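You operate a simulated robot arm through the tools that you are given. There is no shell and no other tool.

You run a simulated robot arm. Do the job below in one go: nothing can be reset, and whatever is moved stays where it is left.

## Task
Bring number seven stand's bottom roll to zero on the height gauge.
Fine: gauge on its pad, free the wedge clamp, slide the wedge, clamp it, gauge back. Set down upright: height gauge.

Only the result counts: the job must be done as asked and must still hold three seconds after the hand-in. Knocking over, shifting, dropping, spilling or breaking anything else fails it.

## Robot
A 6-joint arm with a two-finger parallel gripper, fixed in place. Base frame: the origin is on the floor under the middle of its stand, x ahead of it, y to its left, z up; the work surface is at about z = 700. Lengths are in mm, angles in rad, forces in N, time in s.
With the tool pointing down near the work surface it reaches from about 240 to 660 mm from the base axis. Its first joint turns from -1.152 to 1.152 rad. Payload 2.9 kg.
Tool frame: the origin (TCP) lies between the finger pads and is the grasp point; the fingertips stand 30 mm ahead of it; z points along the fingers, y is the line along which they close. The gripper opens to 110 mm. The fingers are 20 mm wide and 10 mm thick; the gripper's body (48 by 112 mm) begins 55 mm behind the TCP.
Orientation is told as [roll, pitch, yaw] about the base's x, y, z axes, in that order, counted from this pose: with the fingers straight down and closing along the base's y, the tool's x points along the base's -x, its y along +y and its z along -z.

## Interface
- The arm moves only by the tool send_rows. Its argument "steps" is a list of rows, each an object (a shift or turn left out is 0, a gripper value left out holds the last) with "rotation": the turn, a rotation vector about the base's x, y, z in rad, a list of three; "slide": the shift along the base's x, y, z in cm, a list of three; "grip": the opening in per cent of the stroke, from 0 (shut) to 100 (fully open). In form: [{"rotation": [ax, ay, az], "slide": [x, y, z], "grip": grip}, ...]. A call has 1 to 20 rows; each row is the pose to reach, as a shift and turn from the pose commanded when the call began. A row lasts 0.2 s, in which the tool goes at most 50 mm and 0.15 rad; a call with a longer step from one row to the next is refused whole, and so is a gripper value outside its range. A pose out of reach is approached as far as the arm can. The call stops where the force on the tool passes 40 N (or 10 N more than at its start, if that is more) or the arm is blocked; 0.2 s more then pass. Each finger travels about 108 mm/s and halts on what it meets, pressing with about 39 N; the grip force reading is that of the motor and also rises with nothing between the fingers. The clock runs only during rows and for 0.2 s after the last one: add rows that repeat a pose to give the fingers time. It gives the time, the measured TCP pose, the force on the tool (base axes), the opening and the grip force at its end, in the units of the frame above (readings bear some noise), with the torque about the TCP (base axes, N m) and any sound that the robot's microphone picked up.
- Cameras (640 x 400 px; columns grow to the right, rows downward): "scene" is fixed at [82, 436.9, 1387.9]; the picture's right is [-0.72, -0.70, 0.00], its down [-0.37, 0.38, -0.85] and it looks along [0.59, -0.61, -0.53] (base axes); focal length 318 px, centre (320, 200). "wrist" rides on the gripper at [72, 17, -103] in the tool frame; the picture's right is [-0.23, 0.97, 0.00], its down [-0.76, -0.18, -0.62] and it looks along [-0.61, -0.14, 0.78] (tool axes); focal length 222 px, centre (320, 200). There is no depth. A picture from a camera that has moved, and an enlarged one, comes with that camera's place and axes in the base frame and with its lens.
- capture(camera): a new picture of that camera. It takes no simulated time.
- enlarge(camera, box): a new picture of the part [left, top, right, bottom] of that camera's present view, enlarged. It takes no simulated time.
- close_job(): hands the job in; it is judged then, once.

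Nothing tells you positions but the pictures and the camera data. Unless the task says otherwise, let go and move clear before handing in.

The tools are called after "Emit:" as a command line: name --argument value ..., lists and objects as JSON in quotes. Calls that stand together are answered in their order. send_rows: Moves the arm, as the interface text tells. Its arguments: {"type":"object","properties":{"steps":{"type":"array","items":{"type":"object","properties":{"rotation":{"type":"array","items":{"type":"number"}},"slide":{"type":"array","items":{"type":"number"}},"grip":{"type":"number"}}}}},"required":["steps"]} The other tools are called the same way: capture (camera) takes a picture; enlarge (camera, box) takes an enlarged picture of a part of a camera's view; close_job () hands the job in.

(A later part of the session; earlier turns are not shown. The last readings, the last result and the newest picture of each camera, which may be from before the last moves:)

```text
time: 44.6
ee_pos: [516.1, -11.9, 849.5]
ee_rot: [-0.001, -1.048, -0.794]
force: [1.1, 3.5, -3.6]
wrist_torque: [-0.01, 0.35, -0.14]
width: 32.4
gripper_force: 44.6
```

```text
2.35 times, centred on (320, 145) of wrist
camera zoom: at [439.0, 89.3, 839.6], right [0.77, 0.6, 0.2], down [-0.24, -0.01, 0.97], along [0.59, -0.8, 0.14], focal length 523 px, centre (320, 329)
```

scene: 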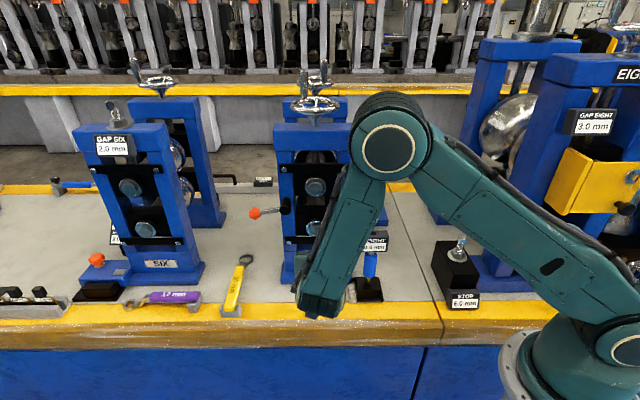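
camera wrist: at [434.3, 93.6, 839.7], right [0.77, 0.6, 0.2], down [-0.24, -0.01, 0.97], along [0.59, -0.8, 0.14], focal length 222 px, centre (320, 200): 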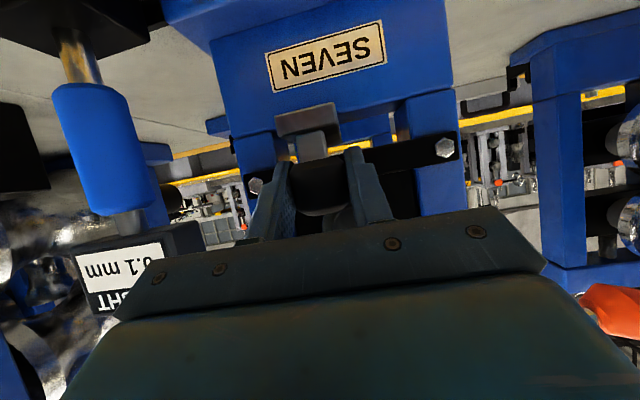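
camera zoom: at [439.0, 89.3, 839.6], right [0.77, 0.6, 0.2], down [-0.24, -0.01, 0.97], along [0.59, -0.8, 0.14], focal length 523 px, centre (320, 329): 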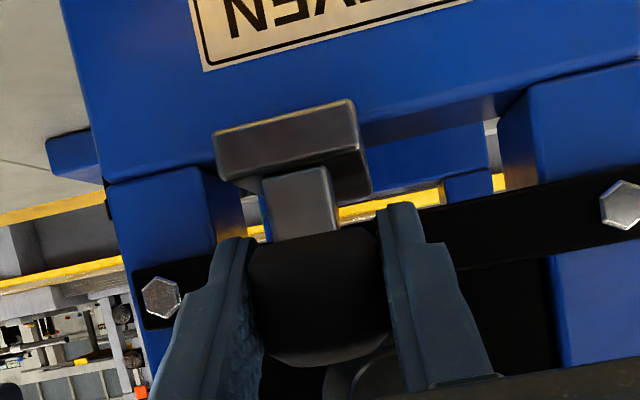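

Still −0.1 mm and getting close to the switch point. Another 2 mm inward.

Emit:
send_rows --steps '[{"slide": [0.07, -0.07, 0]}, {"slide": [0.14, -0.14, 0]}, {"slide": [0.14, -0.14, 0]}, {"slide": [0.14, -0.14, 0]}]'

Emit:
enlarge --camera "scene" --box '[355, 225, 395, 250]'

```text
time: 45.6
ee_pos: [516.7, -14.0, 849.5]
ee_rot: [0.0, -1.05, -0.794]
force: [-2.4, -1.4, 2.1]
wrist_torque: [0.24, -0.25, -0.04]
width: 32.9
gripper_force: 44.6
```

```text
16.00 times, centred on (375, 238) of scene
camera zoom: at [81.9, 436.9, 1387.9], right [-0.72, -0.7, 0.0], down [-0.37, 0.38, -0.85], along [0.59, -0.61, -0.53], focal length 5081 px, centre (-560, -400)
```

zoom: 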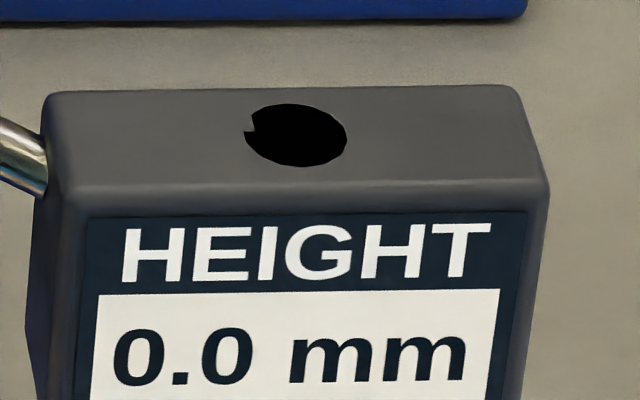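

It reads 0.0 mm, just past the switch point. I'll move about 4 mm further to centre within the zero band.

Emit:
send_rows --steps '[{"slide": [0.07, -0.07, 0]}, {"slide": [0.14, -0.14, 0]}, {"slide": [0.14, -0.14, 0]}, {"slide": [0.14, -0.14, 0]}]'

Emit:
enlarge --camera "scene" --box '[355, 225, 395, 250]'

Emit:
enlarge --camera "wrist" --box '[220, 60, 420, 230]'

```text
time: 46.6
ee_pos: [517.6, -16.0, 850.9]
ee_rot: [-0.001, -1.052, -0.791]
force: [-5.7, -3.0, 2.7]
wrist_torque: [0.4, -0.37, -0.05]
width: 32.8
gripper_force: 45.4
```

```text
16.00 times, centred on (375, 238) of scene
camera zoom: at [81.8, 436.8, 1387.9], right [-0.72, -0.7, 0.0], down [-0.37, 0.38, -0.85], along [0.59, -0.61, -0.53], focal length 5081 px, centre (-560, -400)
```

zoom: 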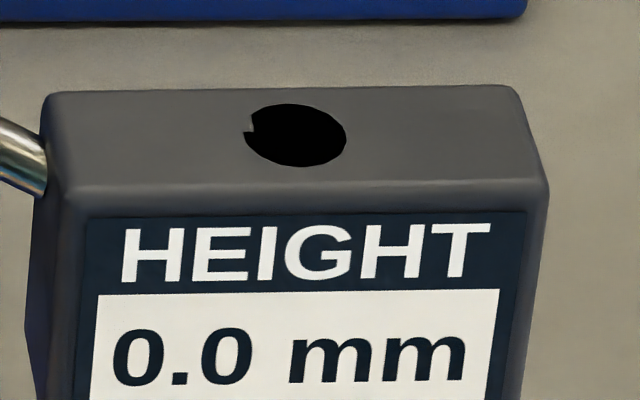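

```text
2.35 times, centred on (320, 145) of wrist
camera zoom: at [441.8, 86.5, 839.5], right [0.77, 0.6, 0.2], down [-0.24, -0.01, 0.97], along [0.59, -0.8, 0.14], focal length 523 px, centre (320, 329)
```

zoom: 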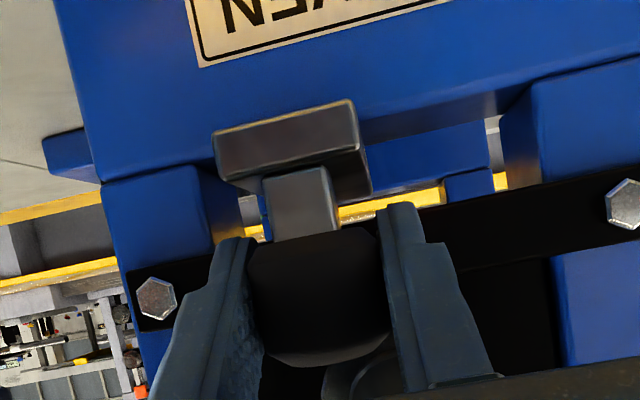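

Still 0.0 mm. I'll move about 2 mm more toward the middle of the zero band and ease the side load.

Emit:
send_rows --steps '[{"slide": [0.03, -0.11, 0]}, {"slide": [0.07, -0.21, 0]}, {"slide": [0.07, -0.21, 0]}, {"slide": [0.07, -0.21, 0]}]'

Emit:
enlarge --camera "scene" --box '[355, 225, 395, 250]'

```text
time: 47.6
ee_pos: [519.7, -17.6, 849.9]
ee_rot: [-0.002, -1.049, -0.793]
force: [-0.3, 3.4, 0.9]
wrist_torque: [-0.26, 0.6, 0.06]
width: 32.8
gripper_force: 44.8
```

```text
16.00 times, centred on (375, 238) of scene
camera zoom: at [82.0, 437.0, 1387.9], right [-0.72, -0.7, 0.0], down [-0.37, 0.38, -0.85], along [0.59, -0.61, -0.53], focal length 5081 px, centre (-560, -400)
```

zoom: 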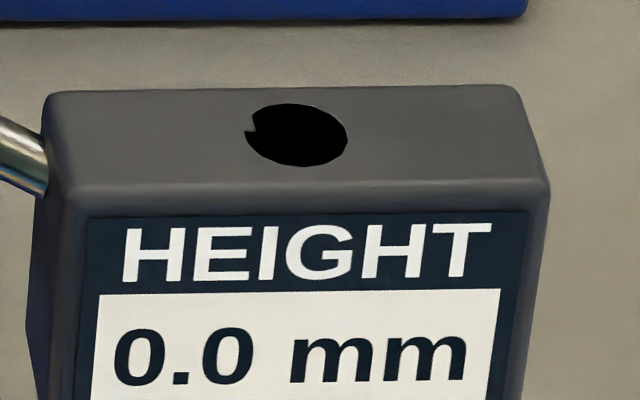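

I estimate we are now near the middle of the zero band. I'll release the knob and back straight out.

Emit:
send_rows --steps '[{"grip": 32}, {"grip": 40}, {"grip": 50}, {"grip": 50}]'

Emit:
enlarge --camera "scene" --box '[355, 225, 395, 250]'

Emit:
enlarge --camera "wrist" --box '[220, 60, 420, 230]'

```text
time: 48.6
ee_pos: [518.4, -17.4, 851.1]
ee_rot: [0.0, -1.051, -0.793]
force: [0.6, 0.9, 0.0]
wrist_torque: [0.03, 0.01, 0.03]
width: 55.2
gripper_force: 0.1
```

```text
16.00 times, centred on (375, 238) of scene
camera zoom: at [82.0, 436.9, 1387.9], right [-0.72, -0.7, 0.0], down [-0.37, 0.38, -0.85], along [0.59, -0.61, -0.53], focal length 5081 px, centre (-560, -400)
```

zoom: 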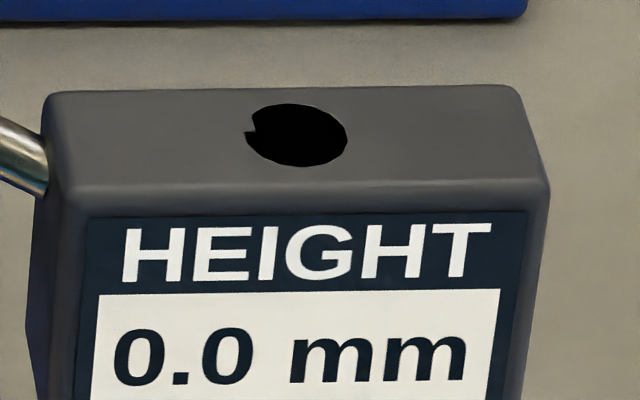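

```text
2.35 times, centred on (320, 145) of wrist
camera zoom: at [443.1, 84.3, 839.5], right [0.77, 0.6, 0.2], down [-0.24, -0.01, 0.97], along [0.59, -0.8, 0.14], focal length 523 px, centre (320, 329)
```

zoom: 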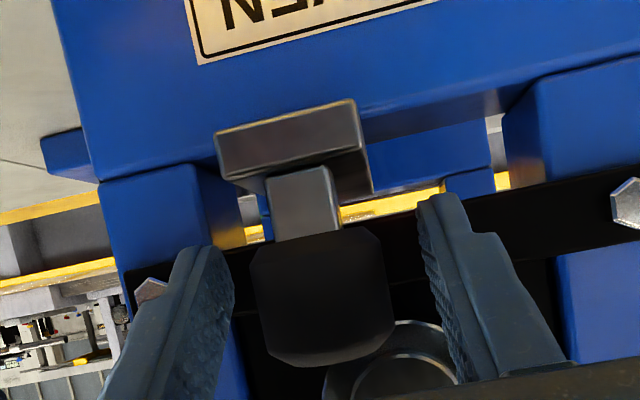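

The knob is free and the reading holds at 0.0 mm. I'll back out and return to the lever the same way I left it.

Emit:
send_rows --steps '[{"slide": [-1.5, 1.55, 1.25]}, {"slide": [-3.04, 3.09, 2.5]}, {"slide": [-4.56, 4.63, 3.75]}, {"slide": [-4.56, 4.63, 3.75]}]'

Emit:
capture --camera "wrist"

Emit:
enlarge --camera "scene" --box '[230, 180, 330, 260]'

```text
time: 49.6
ee_pos: [472.7, 28.6, 887.2]
ee_rot: [-0.001, -1.05, -0.793]
force: [-0.3, 0.0, 0.3]
wrist_torque: [0.02, 0.03, -0.02]
width: 55.0
gripper_force: 0.0
```

```text
taken
camera wrist: at [396.5, 130.4, 877.0], right [0.77, 0.6, 0.2], down [-0.24, -0.01, 0.97], along [0.59, -0.8, 0.14], focal length 222 px, centre (320, 200)
```

wrist: 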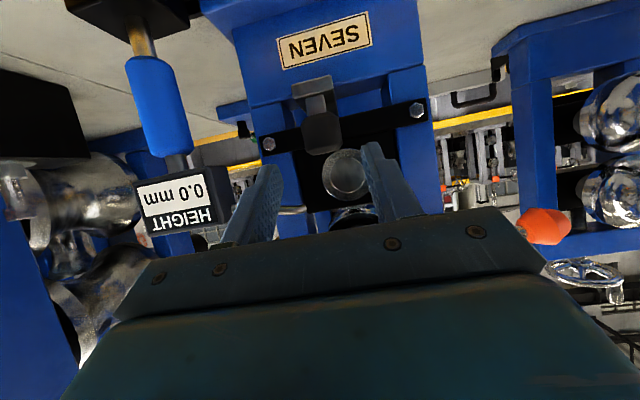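

```text
5.00 times, centred on (280, 220) of scene
camera zoom: at [82.0, 436.9, 1387.9], right [-0.72, -0.7, 0.0], down [-0.37, 0.38, -0.85], along [0.59, -0.61, -0.53], focal length 1588 px, centre (520, 100)
```

zoom: 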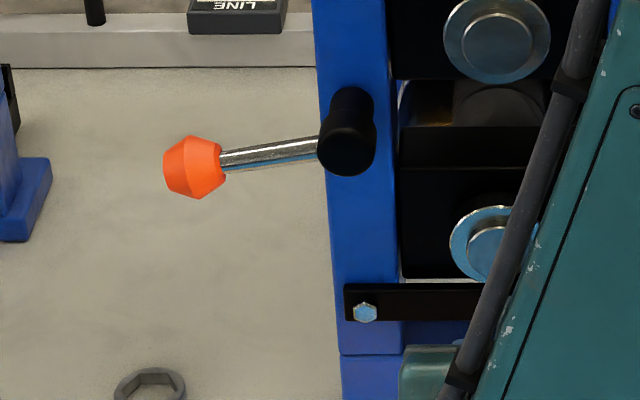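

The ball is near (632, 93, 957), slightly below horizontal. I'll go to the pre-position in front of it with the same roll as before.

Emit:
send_rows --steps '[{"slide": [0.9, 0.89, 0.8], "rotation": [0.0925, -0.0941, 0]}, {"slide": [1.8, 1.78, 1.6], "rotation": [0.185, -0.1882, 0]}, {"slide": [2.7, 2.67, 2.4], "rotation": [0.2775, -0.2823, 0]}, {"slide": [3.6, 3.56, 3.2], "rotation": [0.37, -0.3764, 0]}, {"slide": [4.5, 4.45, 4.0], "rotation": [0.4625, -0.4705, 0]}, {"slide": [5.4, 5.34, 4.8], "rotation": [0.555, -0.5646, 0]}, {"slide": [6.3, 6.23, 5.6], "rotation": [0.6475, -0.6587, 0]}, {"slide": [7.2, 7.12, 6.4], "rotation": [0.74, -0.7528, 0]}, {"slide": [8.1, 8.01, 7.2], "rotation": [0.8325, -0.8469, 0]}, {"slide": [9.0, 8.9, 8.0], "rotation": [0.925, -0.941, 0]}, {"slide": [9.0, 8.9, 8.0], "rotation": [0.925, -0.941, 0]}]'

Emit:
capture --camera "wrist"

Emit:
capture --camera "scene"

```text
time: 52.0
ee_pos: [563.9, 117.7, 969.4]
ee_rot: [1.446, -0.214, -1.828]
force: [0.2, 0.6, 0.6]
wrist_torque: [-0.02, -0.01, -0.03]
width: 54.9
gripper_force: 0.0
```

```text
taken
camera wrist: at [486.3, 218.5, 983.0], right [0.11, -0.05, 0.99], down [-0.82, -0.58, 0.07], along [0.57, -0.82, -0.1], focal length 222 px, centre (320, 200)
```

wrist: 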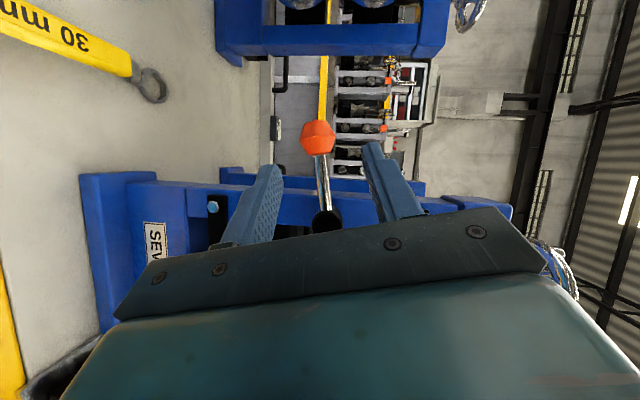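

```text
taken
```

scene: 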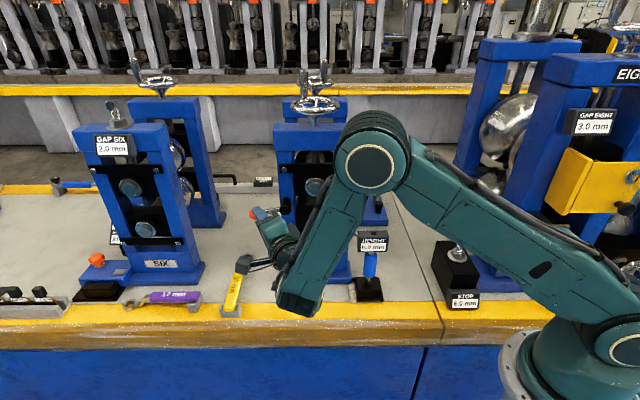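

The ball is lined up between the fingers. I'll advance to straddle it exactly where I left it.

Emit:
send_rows --steps '[{"slide": [2.1, -0.6, -0.37]}, {"slide": [4.2, -1.2, -0.73]}, {"slide": [6.3, -1.83, -1.1]}, {"slide": [6.3, -1.83, -1.1]}]'

Emit:
enlarge --camera "wrist" --box '[220, 100, 420, 250]'

```text
time: 53.0
ee_pos: [627.0, 98.1, 956.2]
ee_rot: [1.443, -0.219, -1.829]
force: [-0.1, -0.2, 0.6]
wrist_torque: [0.02, -0.01, 0.0]
width: 55.0
gripper_force: 0.1
```

```text
2.67 times, centred on (320, 175) of wrist
camera zoom: at [550.3, 199.1, 970.6], right [0.12, -0.04, 0.99], down [-0.82, -0.58, 0.07], along [0.57, -0.82, -0.1], focal length 592 px, centre (320, 267)
```

zoom: 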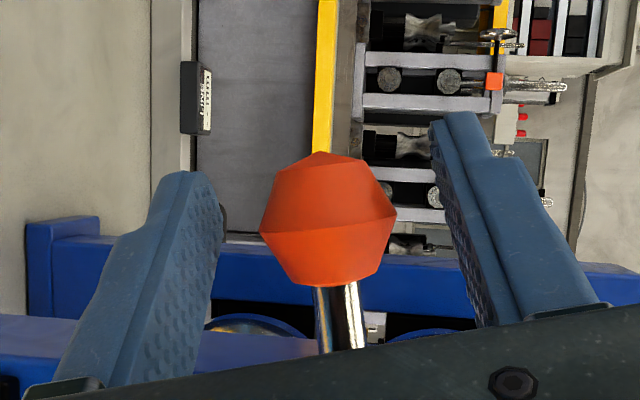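

The ball is centred in the gap. I'll narrow the fingers and sweep the lever back down along its arc, rolling the gripper with it, first halfway.

Emit:
send_rows --steps '[{"slide": [0, 0, 0], "grip": 35}, {"slide": [-0.164, -0.161, -0.98], "rotation": [-0.0925, 0.0941, 0], "grip": 35}, {"slide": [-0.442, -0.435, -1.91], "rotation": [-0.185, 0.1882, 0]}, {"slide": [-0.806, -0.792, -2.79], "rotation": [-0.2775, 0.2823, 0]}, {"slide": [-1.255, -1.234, -3.58], "rotation": [-0.37, 0.3764, 0]}, {"slide": [-1.775, -1.745, -4.28], "rotation": [-0.4625, 0.4705, 0]}, {"slide": [-1.775, -1.745, -4.28], "rotation": [-0.4625, 0.4705, 0]}]'

Emit:
enlarge --camera "wrist" --box '[220, 80, 420, 250]'

```text
time: 54.6
ee_pos: [608.7, 81.1, 913.6]
ee_rot: [0.998, -0.754, -1.612]
force: [0.9, 1.5, 1.1]
wrist_torque: [0.01, -0.07, 0.05]
width: 39.4
gripper_force: 0.8
```

```text
2.35 times, centred on (320, 165) of wrist
camera zoom: at [534.9, 185.6, 917.1], right [0.54, 0.37, 0.75], down [-0.64, -0.4, 0.66], along [0.55, -0.84, 0.02], focal length 523 px, centre (320, 282)
```

zoom: 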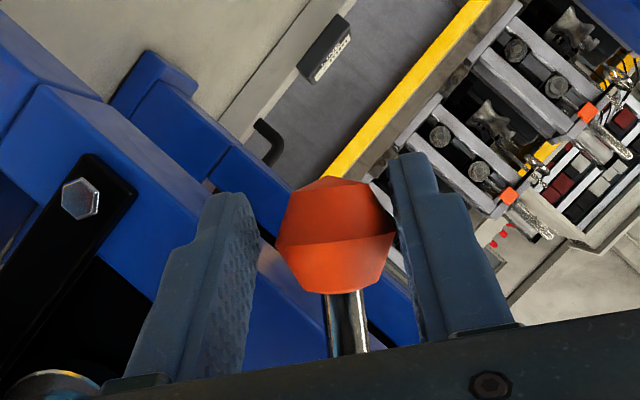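

The lever is following. I'll continue down to vertical.

Emit:
send_rows --steps '[{"slide": [-0.585, -0.575, -0.59], "rotation": [-0.0925, 0.0941, 0]}, {"slide": [-1.22, -1.199, -1.06], "rotation": [-0.185, 0.1882, 0]}, {"slide": [-1.897, -1.865, -1.4], "rotation": [-0.2775, 0.2823, 0]}, {"slide": [-2.603, -2.559, -1.61], "rotation": [-0.37, 0.3764, 0]}, {"slide": [-3.323, -3.267, -1.68], "rotation": [-0.4625, 0.4705, 0]}, {"slide": [-3.323, -3.267, -1.68], "rotation": [-0.4625, 0.4705, 0]}]'

Emit:
enlarge --camera "wrist" --box '[220, 80, 420, 250]'

Emit:
enlarge --camera "scene" --box '[355, 225, 395, 250]'

```text
time: 56.0
ee_pos: [576.0, 48.0, 897.6]
ee_rot: [-0.003, -1.049, -0.789]
force: [0.7, 0.9, -0.3]
wrist_torque: [-0.02, 0.02, 0.0]
width: 39.0
gripper_force: 0.4
```

```text
2.35 times, centred on (320, 165) of wrist
camera zoom: at [498.9, 150.5, 886.8], right [0.77, 0.6, 0.2], down [-0.24, -0.01, 0.97], along [0.59, -0.8, 0.14], focal length 523 px, centre (320, 282)
```

zoom: 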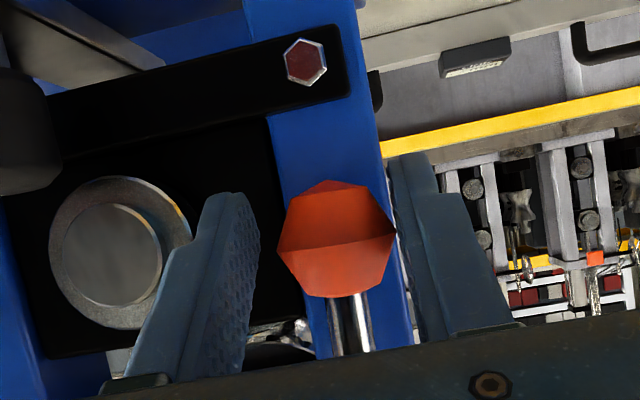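

```text
16.00 times, centred on (375, 238) of scene
camera zoom: at [82.0, 437.0, 1387.9], right [-0.72, -0.7, 0.0], down [-0.37, 0.38, -0.85], along [0.59, -0.61, -0.53], focal length 5081 px, centre (-560, -400)
```

zoom: 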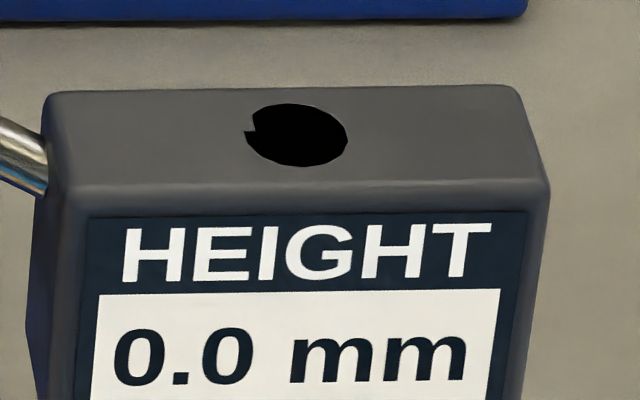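

The lever is within a few millimetres of its original position and the reading holds at 0.0. I'll press it the rest of the way, feeling for the clamped stop.

Emit:
send_rows --steps '[{"slide": [-0.14, -0.14, 0]}, {"slide": [-0.28, -0.28, 0]}, {"slide": [-0.36, -0.35, 0]}, {"slide": [-0.36, -0.35, 0]}]'

Emit:
enlarge --camera "wrist" --box '[220, 80, 420, 250]'

```text
time: 57.0
ee_pos: [571.2, 46.1, 896.6]
ee_rot: [0.005, -1.051, -0.795]
force: [5.2, 5.8, 0.0]
wrist_torque: [0.04, -0.03, 0.12]
width: 42.4
gripper_force: 3.9
```

```text
2.35 times, centred on (320, 165) of wrist
camera zoom: at [495.3, 147.9, 886.9], right [0.77, 0.6, 0.2], down [-0.24, -0.01, 0.97], along [0.59, -0.8, 0.14], focal length 523 px, centre (320, 282)
```

zoom: 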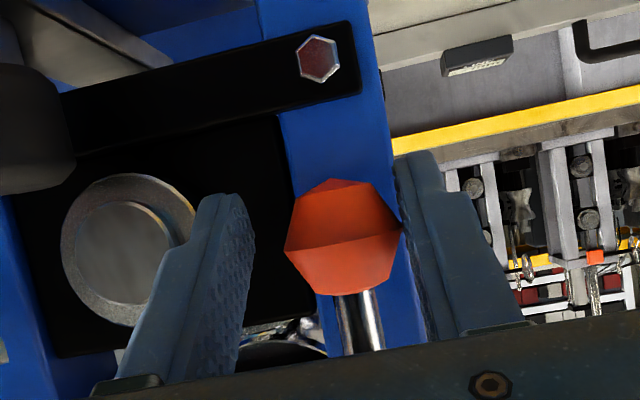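

Resistance has risen, so the lever is at its closed stop. I'll press a touch more to seat it firmly.

Emit:
send_rows --steps '[{"slide": [-0.15, -0.15, 0]}, {"slide": [-0.3, -0.3, 0]}, {"slide": [-0.3, -0.3, 0]}]'

Emit:
enlarge --camera "wrist" --box '[220, 80, 420, 250]'

Emit:
enlarge --camera "scene" --box '[355, 225, 395, 250]'

```text
time: 57.8
ee_pos: [567.2, 42.3, 897.8]
ee_rot: [0.003, -1.048, -0.794]
force: [15.4, 11.7, -6.3]
wrist_torque: [-0.03, 0.1, 0.16]
width: 48.5
gripper_force: 9.9
```

```text
2.35 times, centred on (320, 165) of wrist
camera zoom: at [492.6, 145.3, 887.0], right [0.77, 0.6, 0.2], down [-0.24, -0.01, 0.97], along [0.59, -0.8, 0.14], focal length 523 px, centre (320, 282)
```

zoom: 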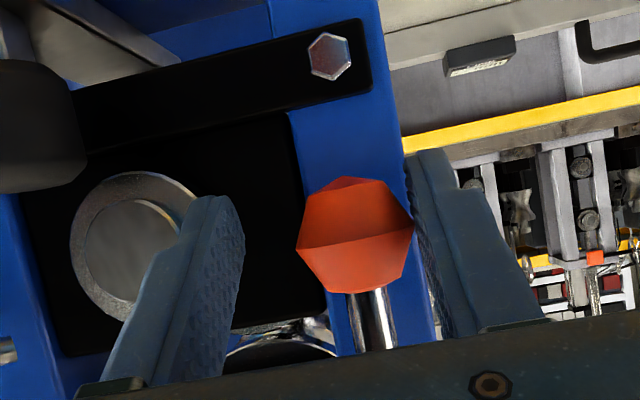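

```text
16.00 times, centred on (375, 238) of scene
camera zoom: at [82.5, 437.2, 1387.8], right [-0.72, -0.7, 0.0], down [-0.37, 0.38, -0.85], along [0.59, -0.61, -0.53], focal length 5081 px, centre (-560, -400)
```

zoom: 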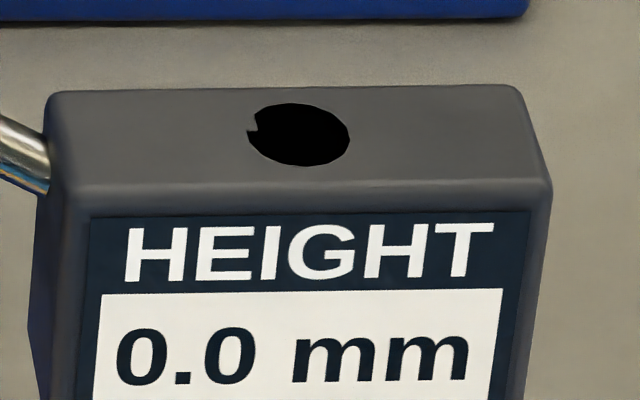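

The clamp is firmly home and the reading stays 0.0 mm. I'll centre on the ball to unload it, open, and back away.

Emit:
send_rows --steps '[{"slide": [0.3, 0.3, 0], "grip": 45}, {"slide": [0.6, 0.6, 0], "grip": 50}, {"slide": [0.6, 0.6, 0], "grip": 50}]'

Emit:
enlarge --camera "wrist" --box '[220, 80, 420, 250]'

```text
time: 58.6
ee_pos: [574.2, 48.5, 897.3]
ee_rot: [-0.003, -1.051, -0.795]
force: [0.3, 0.7, 0.5]
wrist_torque: [-0.03, -0.04, 0.0]
width: 55.2
gripper_force: 0.0
```

```text
2.35 times, centred on (320, 165) of wrist
camera zoom: at [498.1, 150.1, 886.3], right [0.77, 0.6, 0.2], down [-0.24, -0.01, 0.97], along [0.59, -0.8, 0.14], focal length 523 px, centre (320, 282)
```

zoom: 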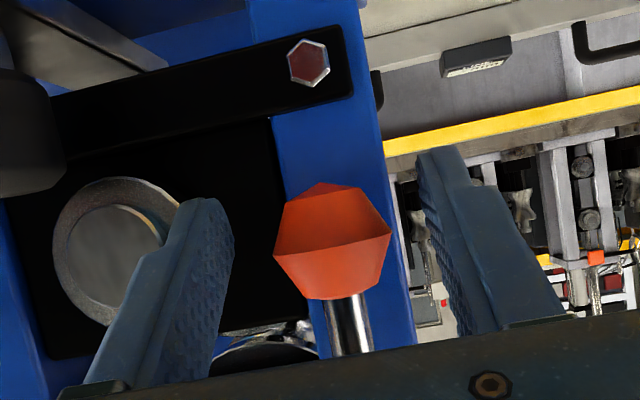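

The ball sits free between the fingers. I'll back out and verify the lever and display with both cameras.

Emit:
send_rows --steps '[{"slide": [-1.6, 1.64, 1.33]}, {"slide": [-3.2, 3.28, 2.67]}, {"slide": [-4.86, 4.92, 4.0]}, {"slide": [-6.0, 6.1, 5.0]}, {"slide": [-6.0, 6.1, 5.0]}]'

Emit:
capture --camera "wrist"

Emit:
capture --camera "scene"

```text
time: 59.8
ee_pos: [513.6, 109.9, 948.7]
ee_rot: [0.0, -1.052, -0.796]
force: [-0.6, 0.0, 0.6]
wrist_torque: [0.01, 0.02, -0.01]
width: 55.1
gripper_force: 0.1
```

```text
taken
camera wrist: at [437.4, 212.2, 937.6], right [0.77, 0.6, 0.2], down [-0.24, -0.01, 0.97], along [0.59, -0.8, 0.14], focal length 222 px, centre (320, 200)
```

wrist: 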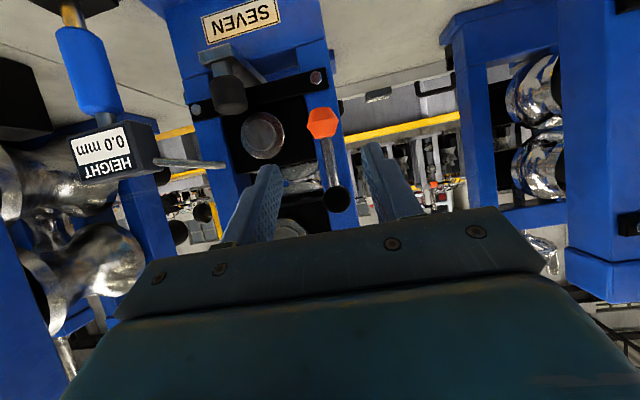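

```text
taken
```

scene: 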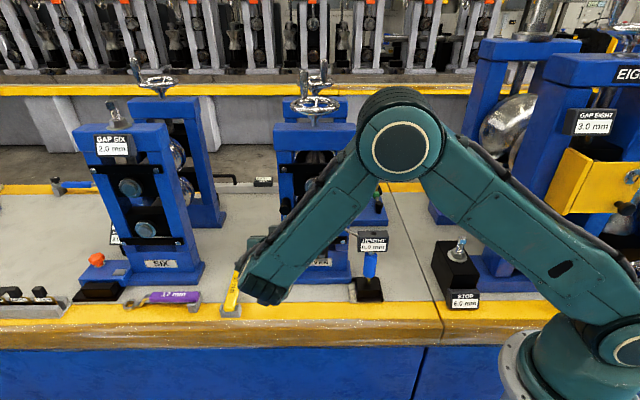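

The lever hangs as it did originally and the gauge reads 0.0 mm. Now I'll return the tool to pointing straight down, clear of the stand.

Emit:
send_rows --steps '[{"slide": [-0.5, -0.2, 1.2], "rotation": [0.0936, 0.092, 0]}, {"slide": [-0.9, -0.3, 2.4], "rotation": [0.1872, 0.184, 0]}, {"slide": [-1.4, -0.5, 3.5], "rotation": [0.281, 0.276, 0]}, {"slide": [-1.8, -0.7, 4.7], "rotation": [0.3745, 0.368, 0]}, {"slide": [-2.3, -0.8, 5.8], "rotation": [0.468, 0.46, 0]}, {"slide": [-2.8, -1.0, 7.0], "rotation": [0.562, 0.552, 0]}, {"slide": [-3.2, -1.2, 8.1], "rotation": [0.655, 0.644, 0]}, {"slide": [-3.7, -1.3, 9.3], "rotation": [0.749, 0.736, 0]}, {"slide": [-3.7, -1.3, 9.3], "rotation": [0.749, 0.736, 0]}]'

Emit:
enlarge --camera "scene" --box '[260, 170, 410, 310]'

```text
time: 61.8
ee_pos: [476.7, 95.5, 1039.9]
ee_rot: [0.0, 0.001, -0.794]
force: [0.2, -0.1, 0.4]
wrist_torque: [-0.01, 0.03, -0.02]
width: 55.0
gripper_force: 0.1
```

```text
2.86 times, centred on (335, 240) of scene
camera zoom: at [82.0, 436.9, 1387.9], right [-0.72, -0.7, 0.0], down [-0.37, 0.38, -0.85], along [0.59, -0.61, -0.53], focal length 907 px, centre (277, 86)
```

zoom: 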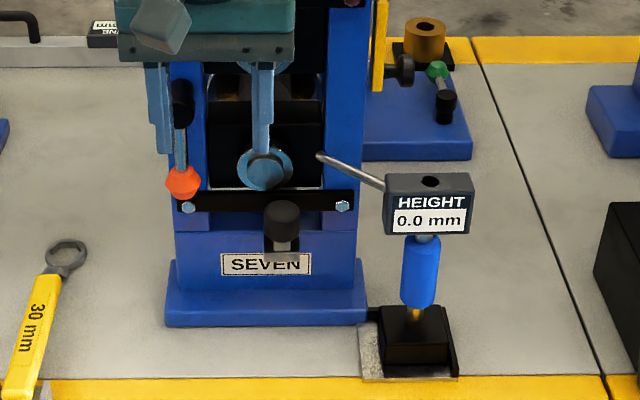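

Everything looks right: wedge pushed in, lever down, 0.0 mm shown. Now I'll turn back and move above the gauge to return it.

Emit:
send_rows --steps '[{"slide": [-1.1, -0.9, 1.0], "rotation": [0, 0, 0.14]}, {"slide": [-2.2, -1.9, 2.0], "rotation": [0, 0, 0.28]}, {"slide": [-3.3, -2.8, 2.5], "rotation": [0, 0, 0.42]}, {"slide": [-4.4, -3.8, 2.5], "rotation": [0, 0, 0.56]}, {"slide": [-5.5, -4.7, 2.5], "rotation": [0, 0, 0.7]}, {"slide": [-6.6, -5.6, 2.5], "rotation": [0, 0, 0.84]}, {"slide": [-7.7, -6.6, 2.5], "rotation": [0, 0, 0.98]}, {"slide": [-8.8, -7.5, 2.5], "rotation": [0, 0, 1.12]}, {"slide": [-9.9, -8.5, 2.5], "rotation": [0, 0, 1.26]}, {"slide": [-11, -9.4, 2.5], "rotation": [0, 0, 1.4]}, {"slide": [-12, -10.3, 2.5], "rotation": [0, 0, 1.5]}, {"slide": [-13, -11.3, 2.5], "rotation": [0, 0, 1.592]}, {"slide": [-10.5, -13.9, 2.5], "rotation": [0, 0, 1.592]}, {"slide": [-8.0, -16.5, 2.5], "rotation": [0, 0, 1.592]}, {"slide": [-5.45, -19.2, 2.5], "rotation": [0, 0, 1.592]}, {"slide": [-5.45, -19.2, 2.5], "rotation": [0, 0, 1.592]}]'

Emit:
capture --camera "wrist"

Emit:
enlarge --camera "scene" --box '[310, 130, 440, 310]'

```text
time: 65.2
ee_pos: [422.0, -95.6, 1065.2]
ee_rot: [0.001, 0.0, 0.798]
force: [-0.5, 0.2, -0.6]
wrist_torque: [0.02, 0.03, 0.0]
width: 55.0
gripper_force: 0.1
```

```text
taken
camera wrist: at [359.6, -136.1, 1170.0], right [-0.54, 0.84, 0.0], down [0.66, 0.42, 0.62], along [0.52, 0.34, -0.78], focal length 222 px, centre (320, 200)
```

wrist: 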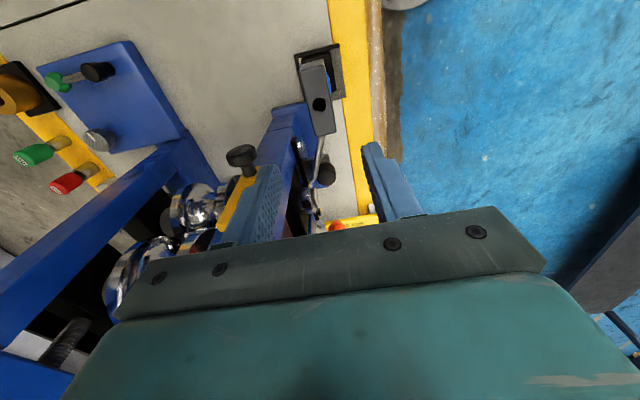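

```text
2.22 times, centred on (375, 220) of scene
camera zoom: at [82.0, 436.9, 1387.9], right [-0.72, -0.7, 0.0], down [-0.37, 0.38, -0.85], along [0.59, -0.61, -0.53], focal length 706 px, centre (198, 156)
```

zoom: 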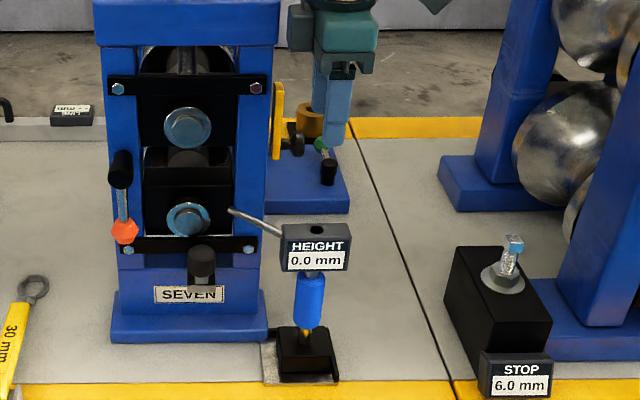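

I'm directly above the gauge where I released it. I'll descend around the head again.

Emit:
send_rows --steps '[{"slide": [0, 0, -4]}, {"slide": [0, 0, -8]}, {"slide": [0, 0, -11.5]}, {"slide": [0, 0, -14.5]}, {"slide": [0, 0, -16.5]}, {"slide": [0, 0, -17.2]}, {"slide": [0, 0, -17.2]}]'

Emit:
capture --camera "wrist"

Emit:
enlarge --camera "scene" --box '[335, 205, 405, 310]'

```text
time: 66.8
ee_pos: [423.2, -94.1, 894.0]
ee_rot: [-0.001, -0.001, 0.797]
force: [0.4, 0.2, -0.3]
wrist_torque: [-0.01, -0.03, 0.0]
width: 55.2
gripper_force: 0.1
```

```text
taken
camera wrist: at [360.2, -134.9, 997.4], right [-0.54, 0.84, 0.0], down [0.66, 0.42, 0.62], along [0.52, 0.34, -0.78], focal length 222 px, centre (320, 200)
```

wrist: 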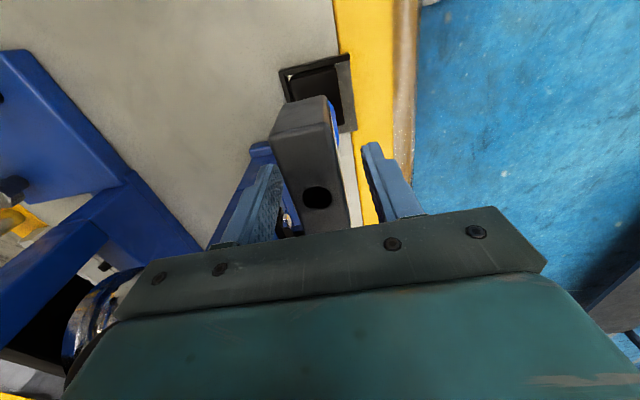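

```text
3.81 times, centred on (370, 258) of scene
camera zoom: at [82.0, 436.9, 1387.9], right [-0.72, -0.7, 0.0], down [-0.37, 0.38, -0.85], along [0.59, -0.61, -0.53], focal length 1210 px, centre (130, -19)
```

zoom: 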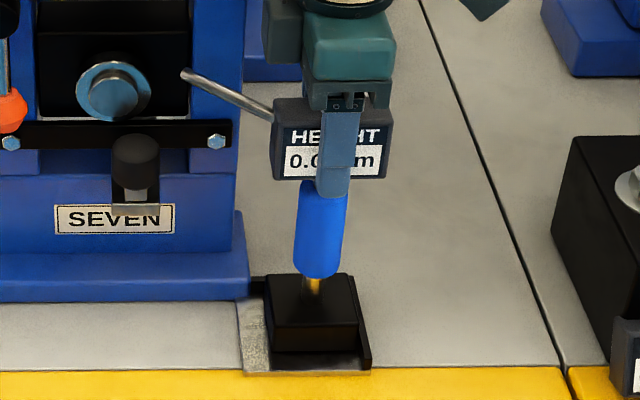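

The fingers straddle the head as before. I'll close, then lift straight up.

Emit:
send_rows --steps '[{"grip": 30}, {"grip": 20}, {"grip": 5}, {"grip": 5}, {"grip": 5}]'

Emit:
enlarge --camera "scene" --box '[335, 205, 405, 310]'

```text
time: 68.0
ee_pos: [423.9, -96.3, 893.3]
ee_rot: [-0.001, 0.0, 0.798]
force: [1.1, -2.1, 0.4]
wrist_torque: [-0.15, -0.18, 0.03]
width: 27.8
gripper_force: 38.9
```

```text
3.81 times, centred on (370, 258) of scene
camera zoom: at [82.1, 436.9, 1387.9], right [-0.72, -0.7, 0.0], down [-0.37, 0.38, -0.85], along [0.59, -0.61, -0.53], focal length 1210 px, centre (130, -19)
```

zoom: 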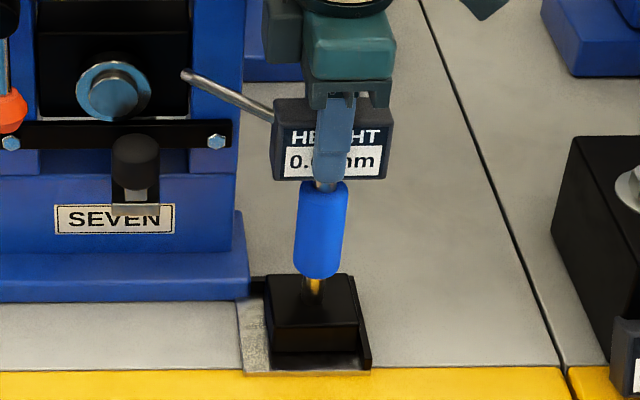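

It's gripped at 27.8 mm again. I'll lift it off the pad and retrace the path toward the front.

Emit:
send_rows --steps '[{"slide": [0, 0, 1]}, {"slide": [0, 0, 2.5]}, {"slide": [0, 0, 4]}, {"slide": [-0.3, 0.5, 4.2]}, {"slide": [-0.7, 1.1, 4.2]}, {"slide": [-0.7, 1.1, 4.2]}]'

Emit:
enlarge --camera "scene" --box '[300, 165, 430, 310]'

```text
time: 69.4
ee_pos: [416.7, -85.5, 934.9]
ee_rot: [0.0, -0.001, 0.795]
force: [0.0, -0.4, -8.9]
wrist_torque: [-0.01, 0.0, 0.03]
width: 28.0
gripper_force: 39.1
```

```text
2.76 times, centred on (365, 238) of scene
camera zoom: at [82.1, 436.9, 1387.9], right [-0.72, -0.7, 0.0], down [-0.37, 0.38, -0.85], along [0.59, -0.61, -0.53], focal length 876 px, centre (196, 97)
```

zoom: 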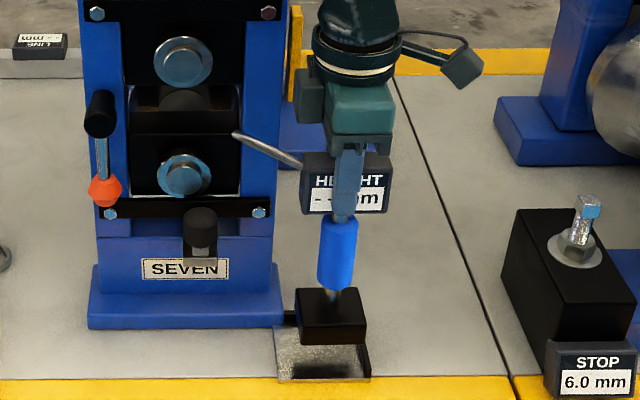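

It's off the pad, hanging upright. I'll go back along the bench, then rearward to its original spot, restoring its original yaw.

Emit:
send_rows --steps '[{"slide": [-2.2, -2.2, 0]}, {"slide": [-4.5, -4.4, 0]}, {"slide": [-6.7, -6.6, 0], "rotation": [0, 0, -0.015]}, {"slide": [-8.9, -8.85, 0], "rotation": [0, 0, -0.033]}, {"slide": [-6.9, -10.9, 0], "rotation": [0, 0, -0.033]}, {"slide": [-4.9, -12.95, 0], "rotation": [0, 0, -0.033]}, {"slide": [-2.95, -15.0, 0], "rotation": [0, 0, -0.033]}, {"slide": [-2.95, -15.0, 0], "rotation": [0, 0, -0.033]}]'

Emit:
enlarge --camera "scene" --box '[370, 205, 450, 285]'

Emit:
capture --camera "wrist"

```text
time: 71.2
ee_pos: [385.4, -234.2, 937.1]
ee_rot: [0.002, 0.0, 0.764]
force: [0.4, 0.3, -9.0]
wrist_torque: [0.02, -0.03, -0.01]
width: 27.9
gripper_force: 39.0
```

```text
5.00 times, centred on (410, 245) of scene
camera zoom: at [82.1, 436.8, 1387.9], right [-0.72, -0.7, 0.0], down [-0.37, 0.38, -0.85], along [0.59, -0.61, -0.53], focal length 1588 px, centre (-130, -25)
```

zoom: 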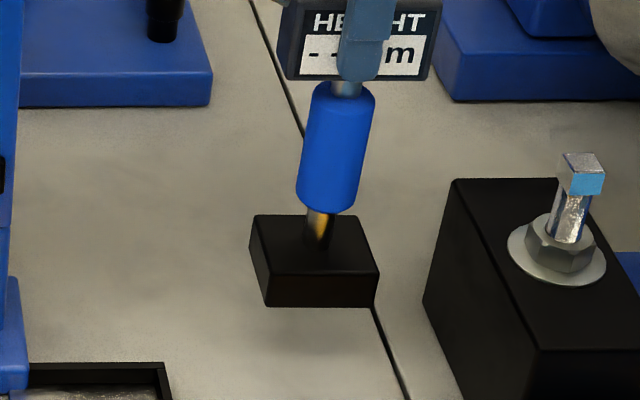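

```text
taken
camera wrist: at [321.6, -272.0, 1040.9], right [-0.51, 0.86, 0.0], down [0.67, 0.4, 0.62], along [0.54, 0.32, -0.78], focal length 222 px, centre (320, 200)
```

wrist: 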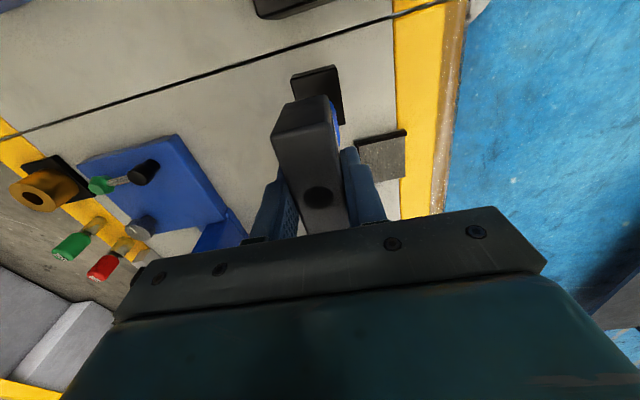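

It's hovering above its original place. I'll lower most of the way and compare with the original picture.

Emit:
send_rows --steps '[{"slide": [0, 0, -1.5]}, {"slide": [0, 0, -3]}, {"slide": [0, 0, -4]}, {"slide": [0, 0, -4]}]'

Emit:
enlarge --camera "scene" --box '[370, 205, 450, 285]'

```text
time: 72.2
ee_pos: [385.3, -234.9, 895.4]
ee_rot: [0.002, 0.0, 0.764]
force: [0.4, -0.4, -7.6]
wrist_torque: [0.02, 0.0, -0.02]
width: 27.7
gripper_force: 39.0
```

```text
5.00 times, centred on (410, 245) of scene
camera zoom: at [82.1, 436.9, 1387.9], right [-0.72, -0.7, 0.0], down [-0.37, 0.38, -0.85], along [0.59, -0.61, -0.53], focal length 1588 px, centre (-130, -25)
```

zoom: 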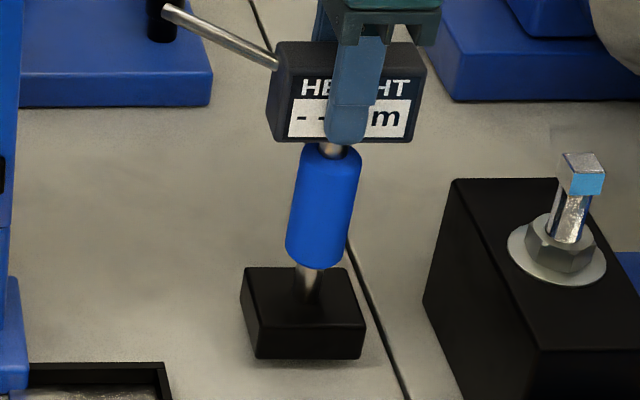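

It's within about 3 mm of the original spot. I'll correct that and lower to contact.

Emit:
send_rows --steps '[{"slide": [0.3, -0.1, 0]}, {"slide": [0.3, -0.1, -0.4]}, {"slide": [0.3, -0.1, -0.65]}, {"slide": [0.3, -0.1, -0.75]}, {"slide": [0.3, -0.1, -0.75]}]'

Emit:
enlarge --camera "scene" --box '[370, 205, 450, 285]'

```text
time: 73.4
ee_pos: [388.8, -235.7, 887.8]
ee_rot: [-0.002, 0.0, 0.764]
force: [-0.3, -0.7, -7.4]
wrist_torque: [0.08, 0.0, 0.02]
width: 27.7
gripper_force: 38.9
```

```text
5.00 times, centred on (410, 245) of scene
camera zoom: at [82.1, 436.9, 1387.9], right [-0.72, -0.7, 0.0], down [-0.37, 0.38, -0.85], along [0.59, -0.61, -0.53], focal length 1588 px, centre (-130, -25)
```

zoom: 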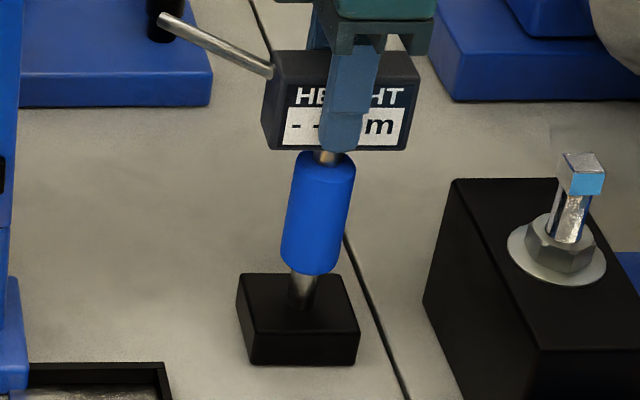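

It matches the original picture within a pixel or two and is just above the bench. I'll ease down the last fraction until the bench takes the weight.

Emit:
send_rows --steps '[{"slide": [0, 0, -0.05]}, {"slide": [0, 0, -0.1]}, {"slide": [0, 0, -0.1]}, {"slide": [0, 0, -0.1]}]'

```text
time: 74.4
ee_pos: [388.3, -237.2, 888.6]
ee_rot: [-0.002, 0.003, 0.764]
force: [-7.5, 0.7, 19.7]
wrist_torque: [0.18, 0.86, 0.03]
width: 27.9
gripper_force: 39.4
```

It's now pressing on the bench a bit. I'll ease up half a millimetre to unload, then open.

Emit:
send_rows --steps '[{"slide": [0, 0, 0.05]}, {"slide": [0, 0, 0.06]}, {"slide": [0, 0, 0.06]}]'

```text
time: 75.2
ee_pos: [388.7, -236.1, 888.2]
ee_rot: [0.0, 0.0, 0.764]
force: [-5.9, -3.1, 10.6]
wrist_torque: [-0.46, 0.48, -0.07]
width: 27.8
gripper_force: 39.0
```

Still a small preload; I'll ease up a little more.

Emit:
send_rows --steps '[{"slide": [0.02, 0.02, 0.03]}, {"slide": [0.03, 0.02, 0.05]}, {"slide": [0.03, 0.02, 0.05]}]'

Emit:
enlarge --camera "scene" --box '[370, 205, 450, 285]'

```text
time: 76.0
ee_pos: [389.5, -234.2, 888.3]
ee_rot: [0.002, 0.001, 0.767]
force: [0.2, 0.4, -8.8]
wrist_torque: [0.0, -0.05, 0.02]
width: 27.9
gripper_force: 38.6
```

```text
5.00 times, centred on (410, 245) of scene
camera zoom: at [82.1, 436.9, 1387.9], right [-0.72, -0.7, 0.0], down [-0.37, 0.38, -0.85], along [0.59, -0.61, -0.53], focal length 1588 px, centre (-130, -25)
```

zoom: 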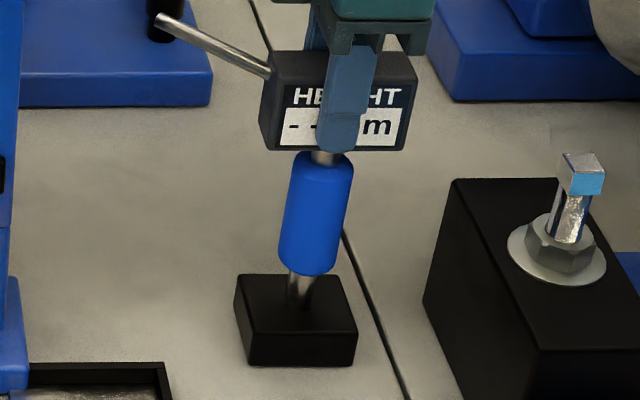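

The gauge is barely off the bench now. I'll lower a quarter of a millimetre and open gently.

Emit:
send_rows --steps '[{"slide": [0, 0, -0.02]}, {"slide": [0, 0, -0.03]}, {"slide": [0, 0, -0.03]}]'

```text
time: 76.8
ee_pos: [389.5, -236.3, 888.2]
ee_rot: [0.001, 0.001, 0.765]
force: [-0.2, -1.1, -7.9]
wrist_torque: [0.03, 0.03, -0.01]
width: 28.1
gripper_force: 38.8
```

Emit:
send_rows --steps '[{"slide": [0, 0, -0.02]}, {"slide": [0, 0, -0.03]}, {"slide": [0, 0, -0.03]}]'

```text
time: 77.6
ee_pos: [390.1, -235.8, 887.1]
ee_rot: [-0.002, -0.001, 0.765]
force: [-0.3, 1.0, -2.4]
wrist_torque: [0.24, -0.03, 0.01]
width: 27.8
gripper_force: 39.3
```

The bench now carries most of the weight, with only light contact. I'll open the fingers.

Emit:
send_rows --steps '[{"grip": 28}, {"grip": 34}, {"grip": 42}, {"grip": 48}, {"grip": 48}]'

Emit:
enlarge --camera "scene" --box '[370, 205, 450, 285]'

Emit:
capture --camera "wrist"

```text
time: 78.8
ee_pos: [391.0, -234.9, 887.0]
ee_rot: [-0.001, 0.0, 0.764]
force: [-0.3, -0.6, -0.6]
wrist_torque: [0.0, 0.01, 0.0]
width: 52.7
gripper_force: 0.0
```

```text
5.00 times, centred on (410, 245) of scene
camera zoom: at [82.0, 436.9, 1387.9], right [-0.72, -0.7, 0.0], down [-0.37, 0.38, -0.85], along [0.59, -0.61, -0.53], focal length 1588 px, centre (-130, -25)
```

zoom: 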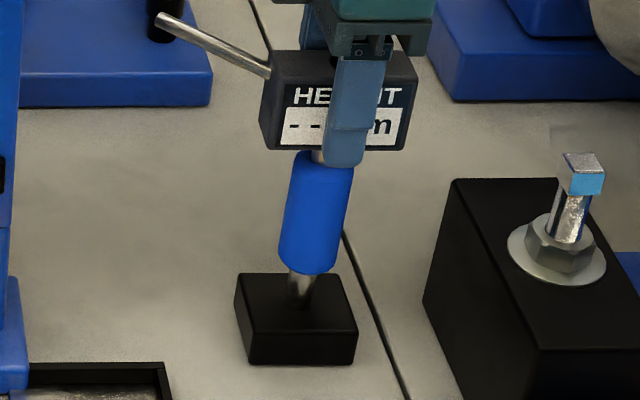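

```text
taken
camera wrist: at [325.6, -273.0, 991.3], right [-0.51, 0.86, 0.0], down [0.67, 0.4, 0.62], along [0.54, 0.32, -0.78], focal length 222 px, centre (320, 200)
```

wrist: 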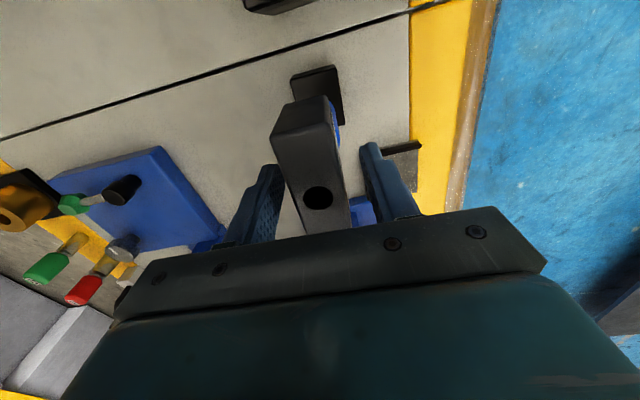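

The gauge stands free in its original place. I'll rise straight up, clear of everything, then check the whole scene.

Emit:
send_rows --steps '[{"slide": [0, 0, 2]}, {"slide": [0, 0, 5]}, {"slide": [0, 0, 9]}, {"slide": [0, 0, 13]}, {"slide": [0, 0, 17]}, {"slide": [-2, 3, 20]}, {"slide": [-3, 6, 24]}, {"slide": [-3, 6, 28]}, {"slide": [-3, 6, 28]}]'

Emit:
capture --camera "scene"

Emit:
enlarge --camera "scene" --box '[370, 205, 450, 285]'

Emit:
enlarge --camera "scene" --box '[260, 170, 410, 310]'

Emit:
capture --camera "wrist"

```text
refused: row 7 steps farther than a row can; nothing moved
```

```text
taken
```

scene: 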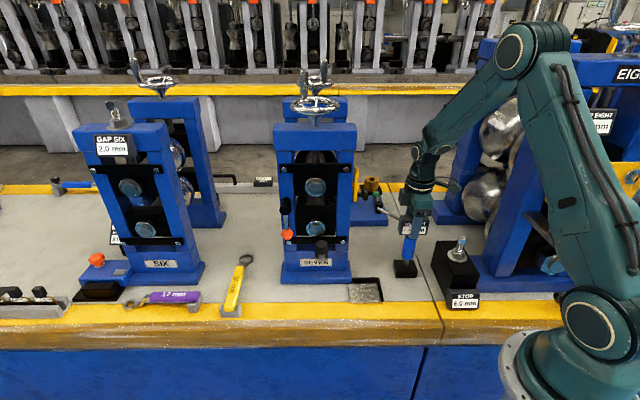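

```text
5.00 times, centred on (410, 245) of scene
camera zoom: at [82.0, 436.9, 1387.9], right [-0.72, -0.7, 0.0], down [-0.37, 0.38, -0.85], along [0.59, -0.61, -0.53], focal length 1588 px, centre (-130, -25)
```

zoom: 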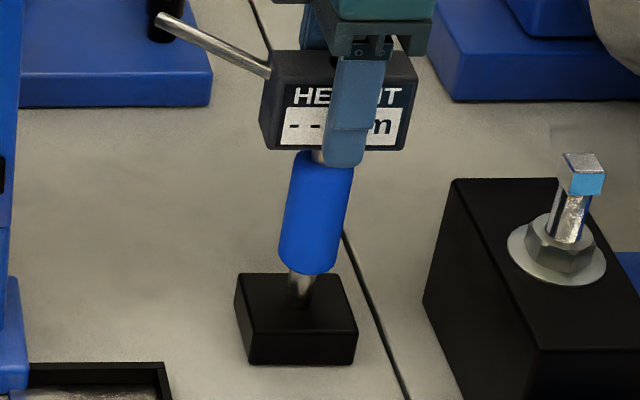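

```text
2.86 times, centred on (335, 240) of scene
camera zoom: at [82.0, 436.9, 1387.9], right [-0.72, -0.7, 0.0], down [-0.37, 0.38, -0.85], along [0.59, -0.61, -0.53], focal length 907 px, centre (277, 86)
```

zoom: 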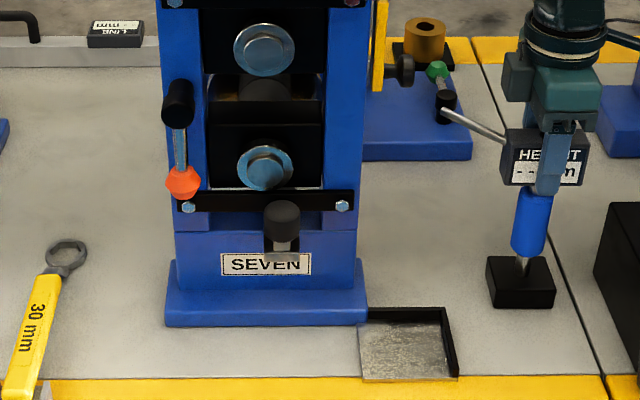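

```text
taken
camera wrist: at [325.6, -273.0, 991.3], right [-0.51, 0.86, 0.0], down [0.67, 0.4, 0.62], along [0.54, 0.32, -0.78], focal length 222 px, centre (320, 200)
```

wrist: 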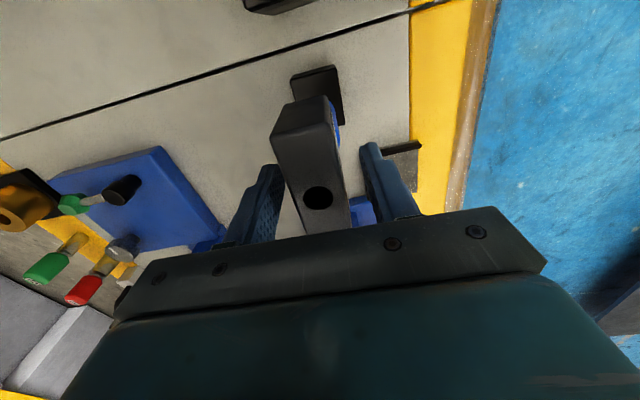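

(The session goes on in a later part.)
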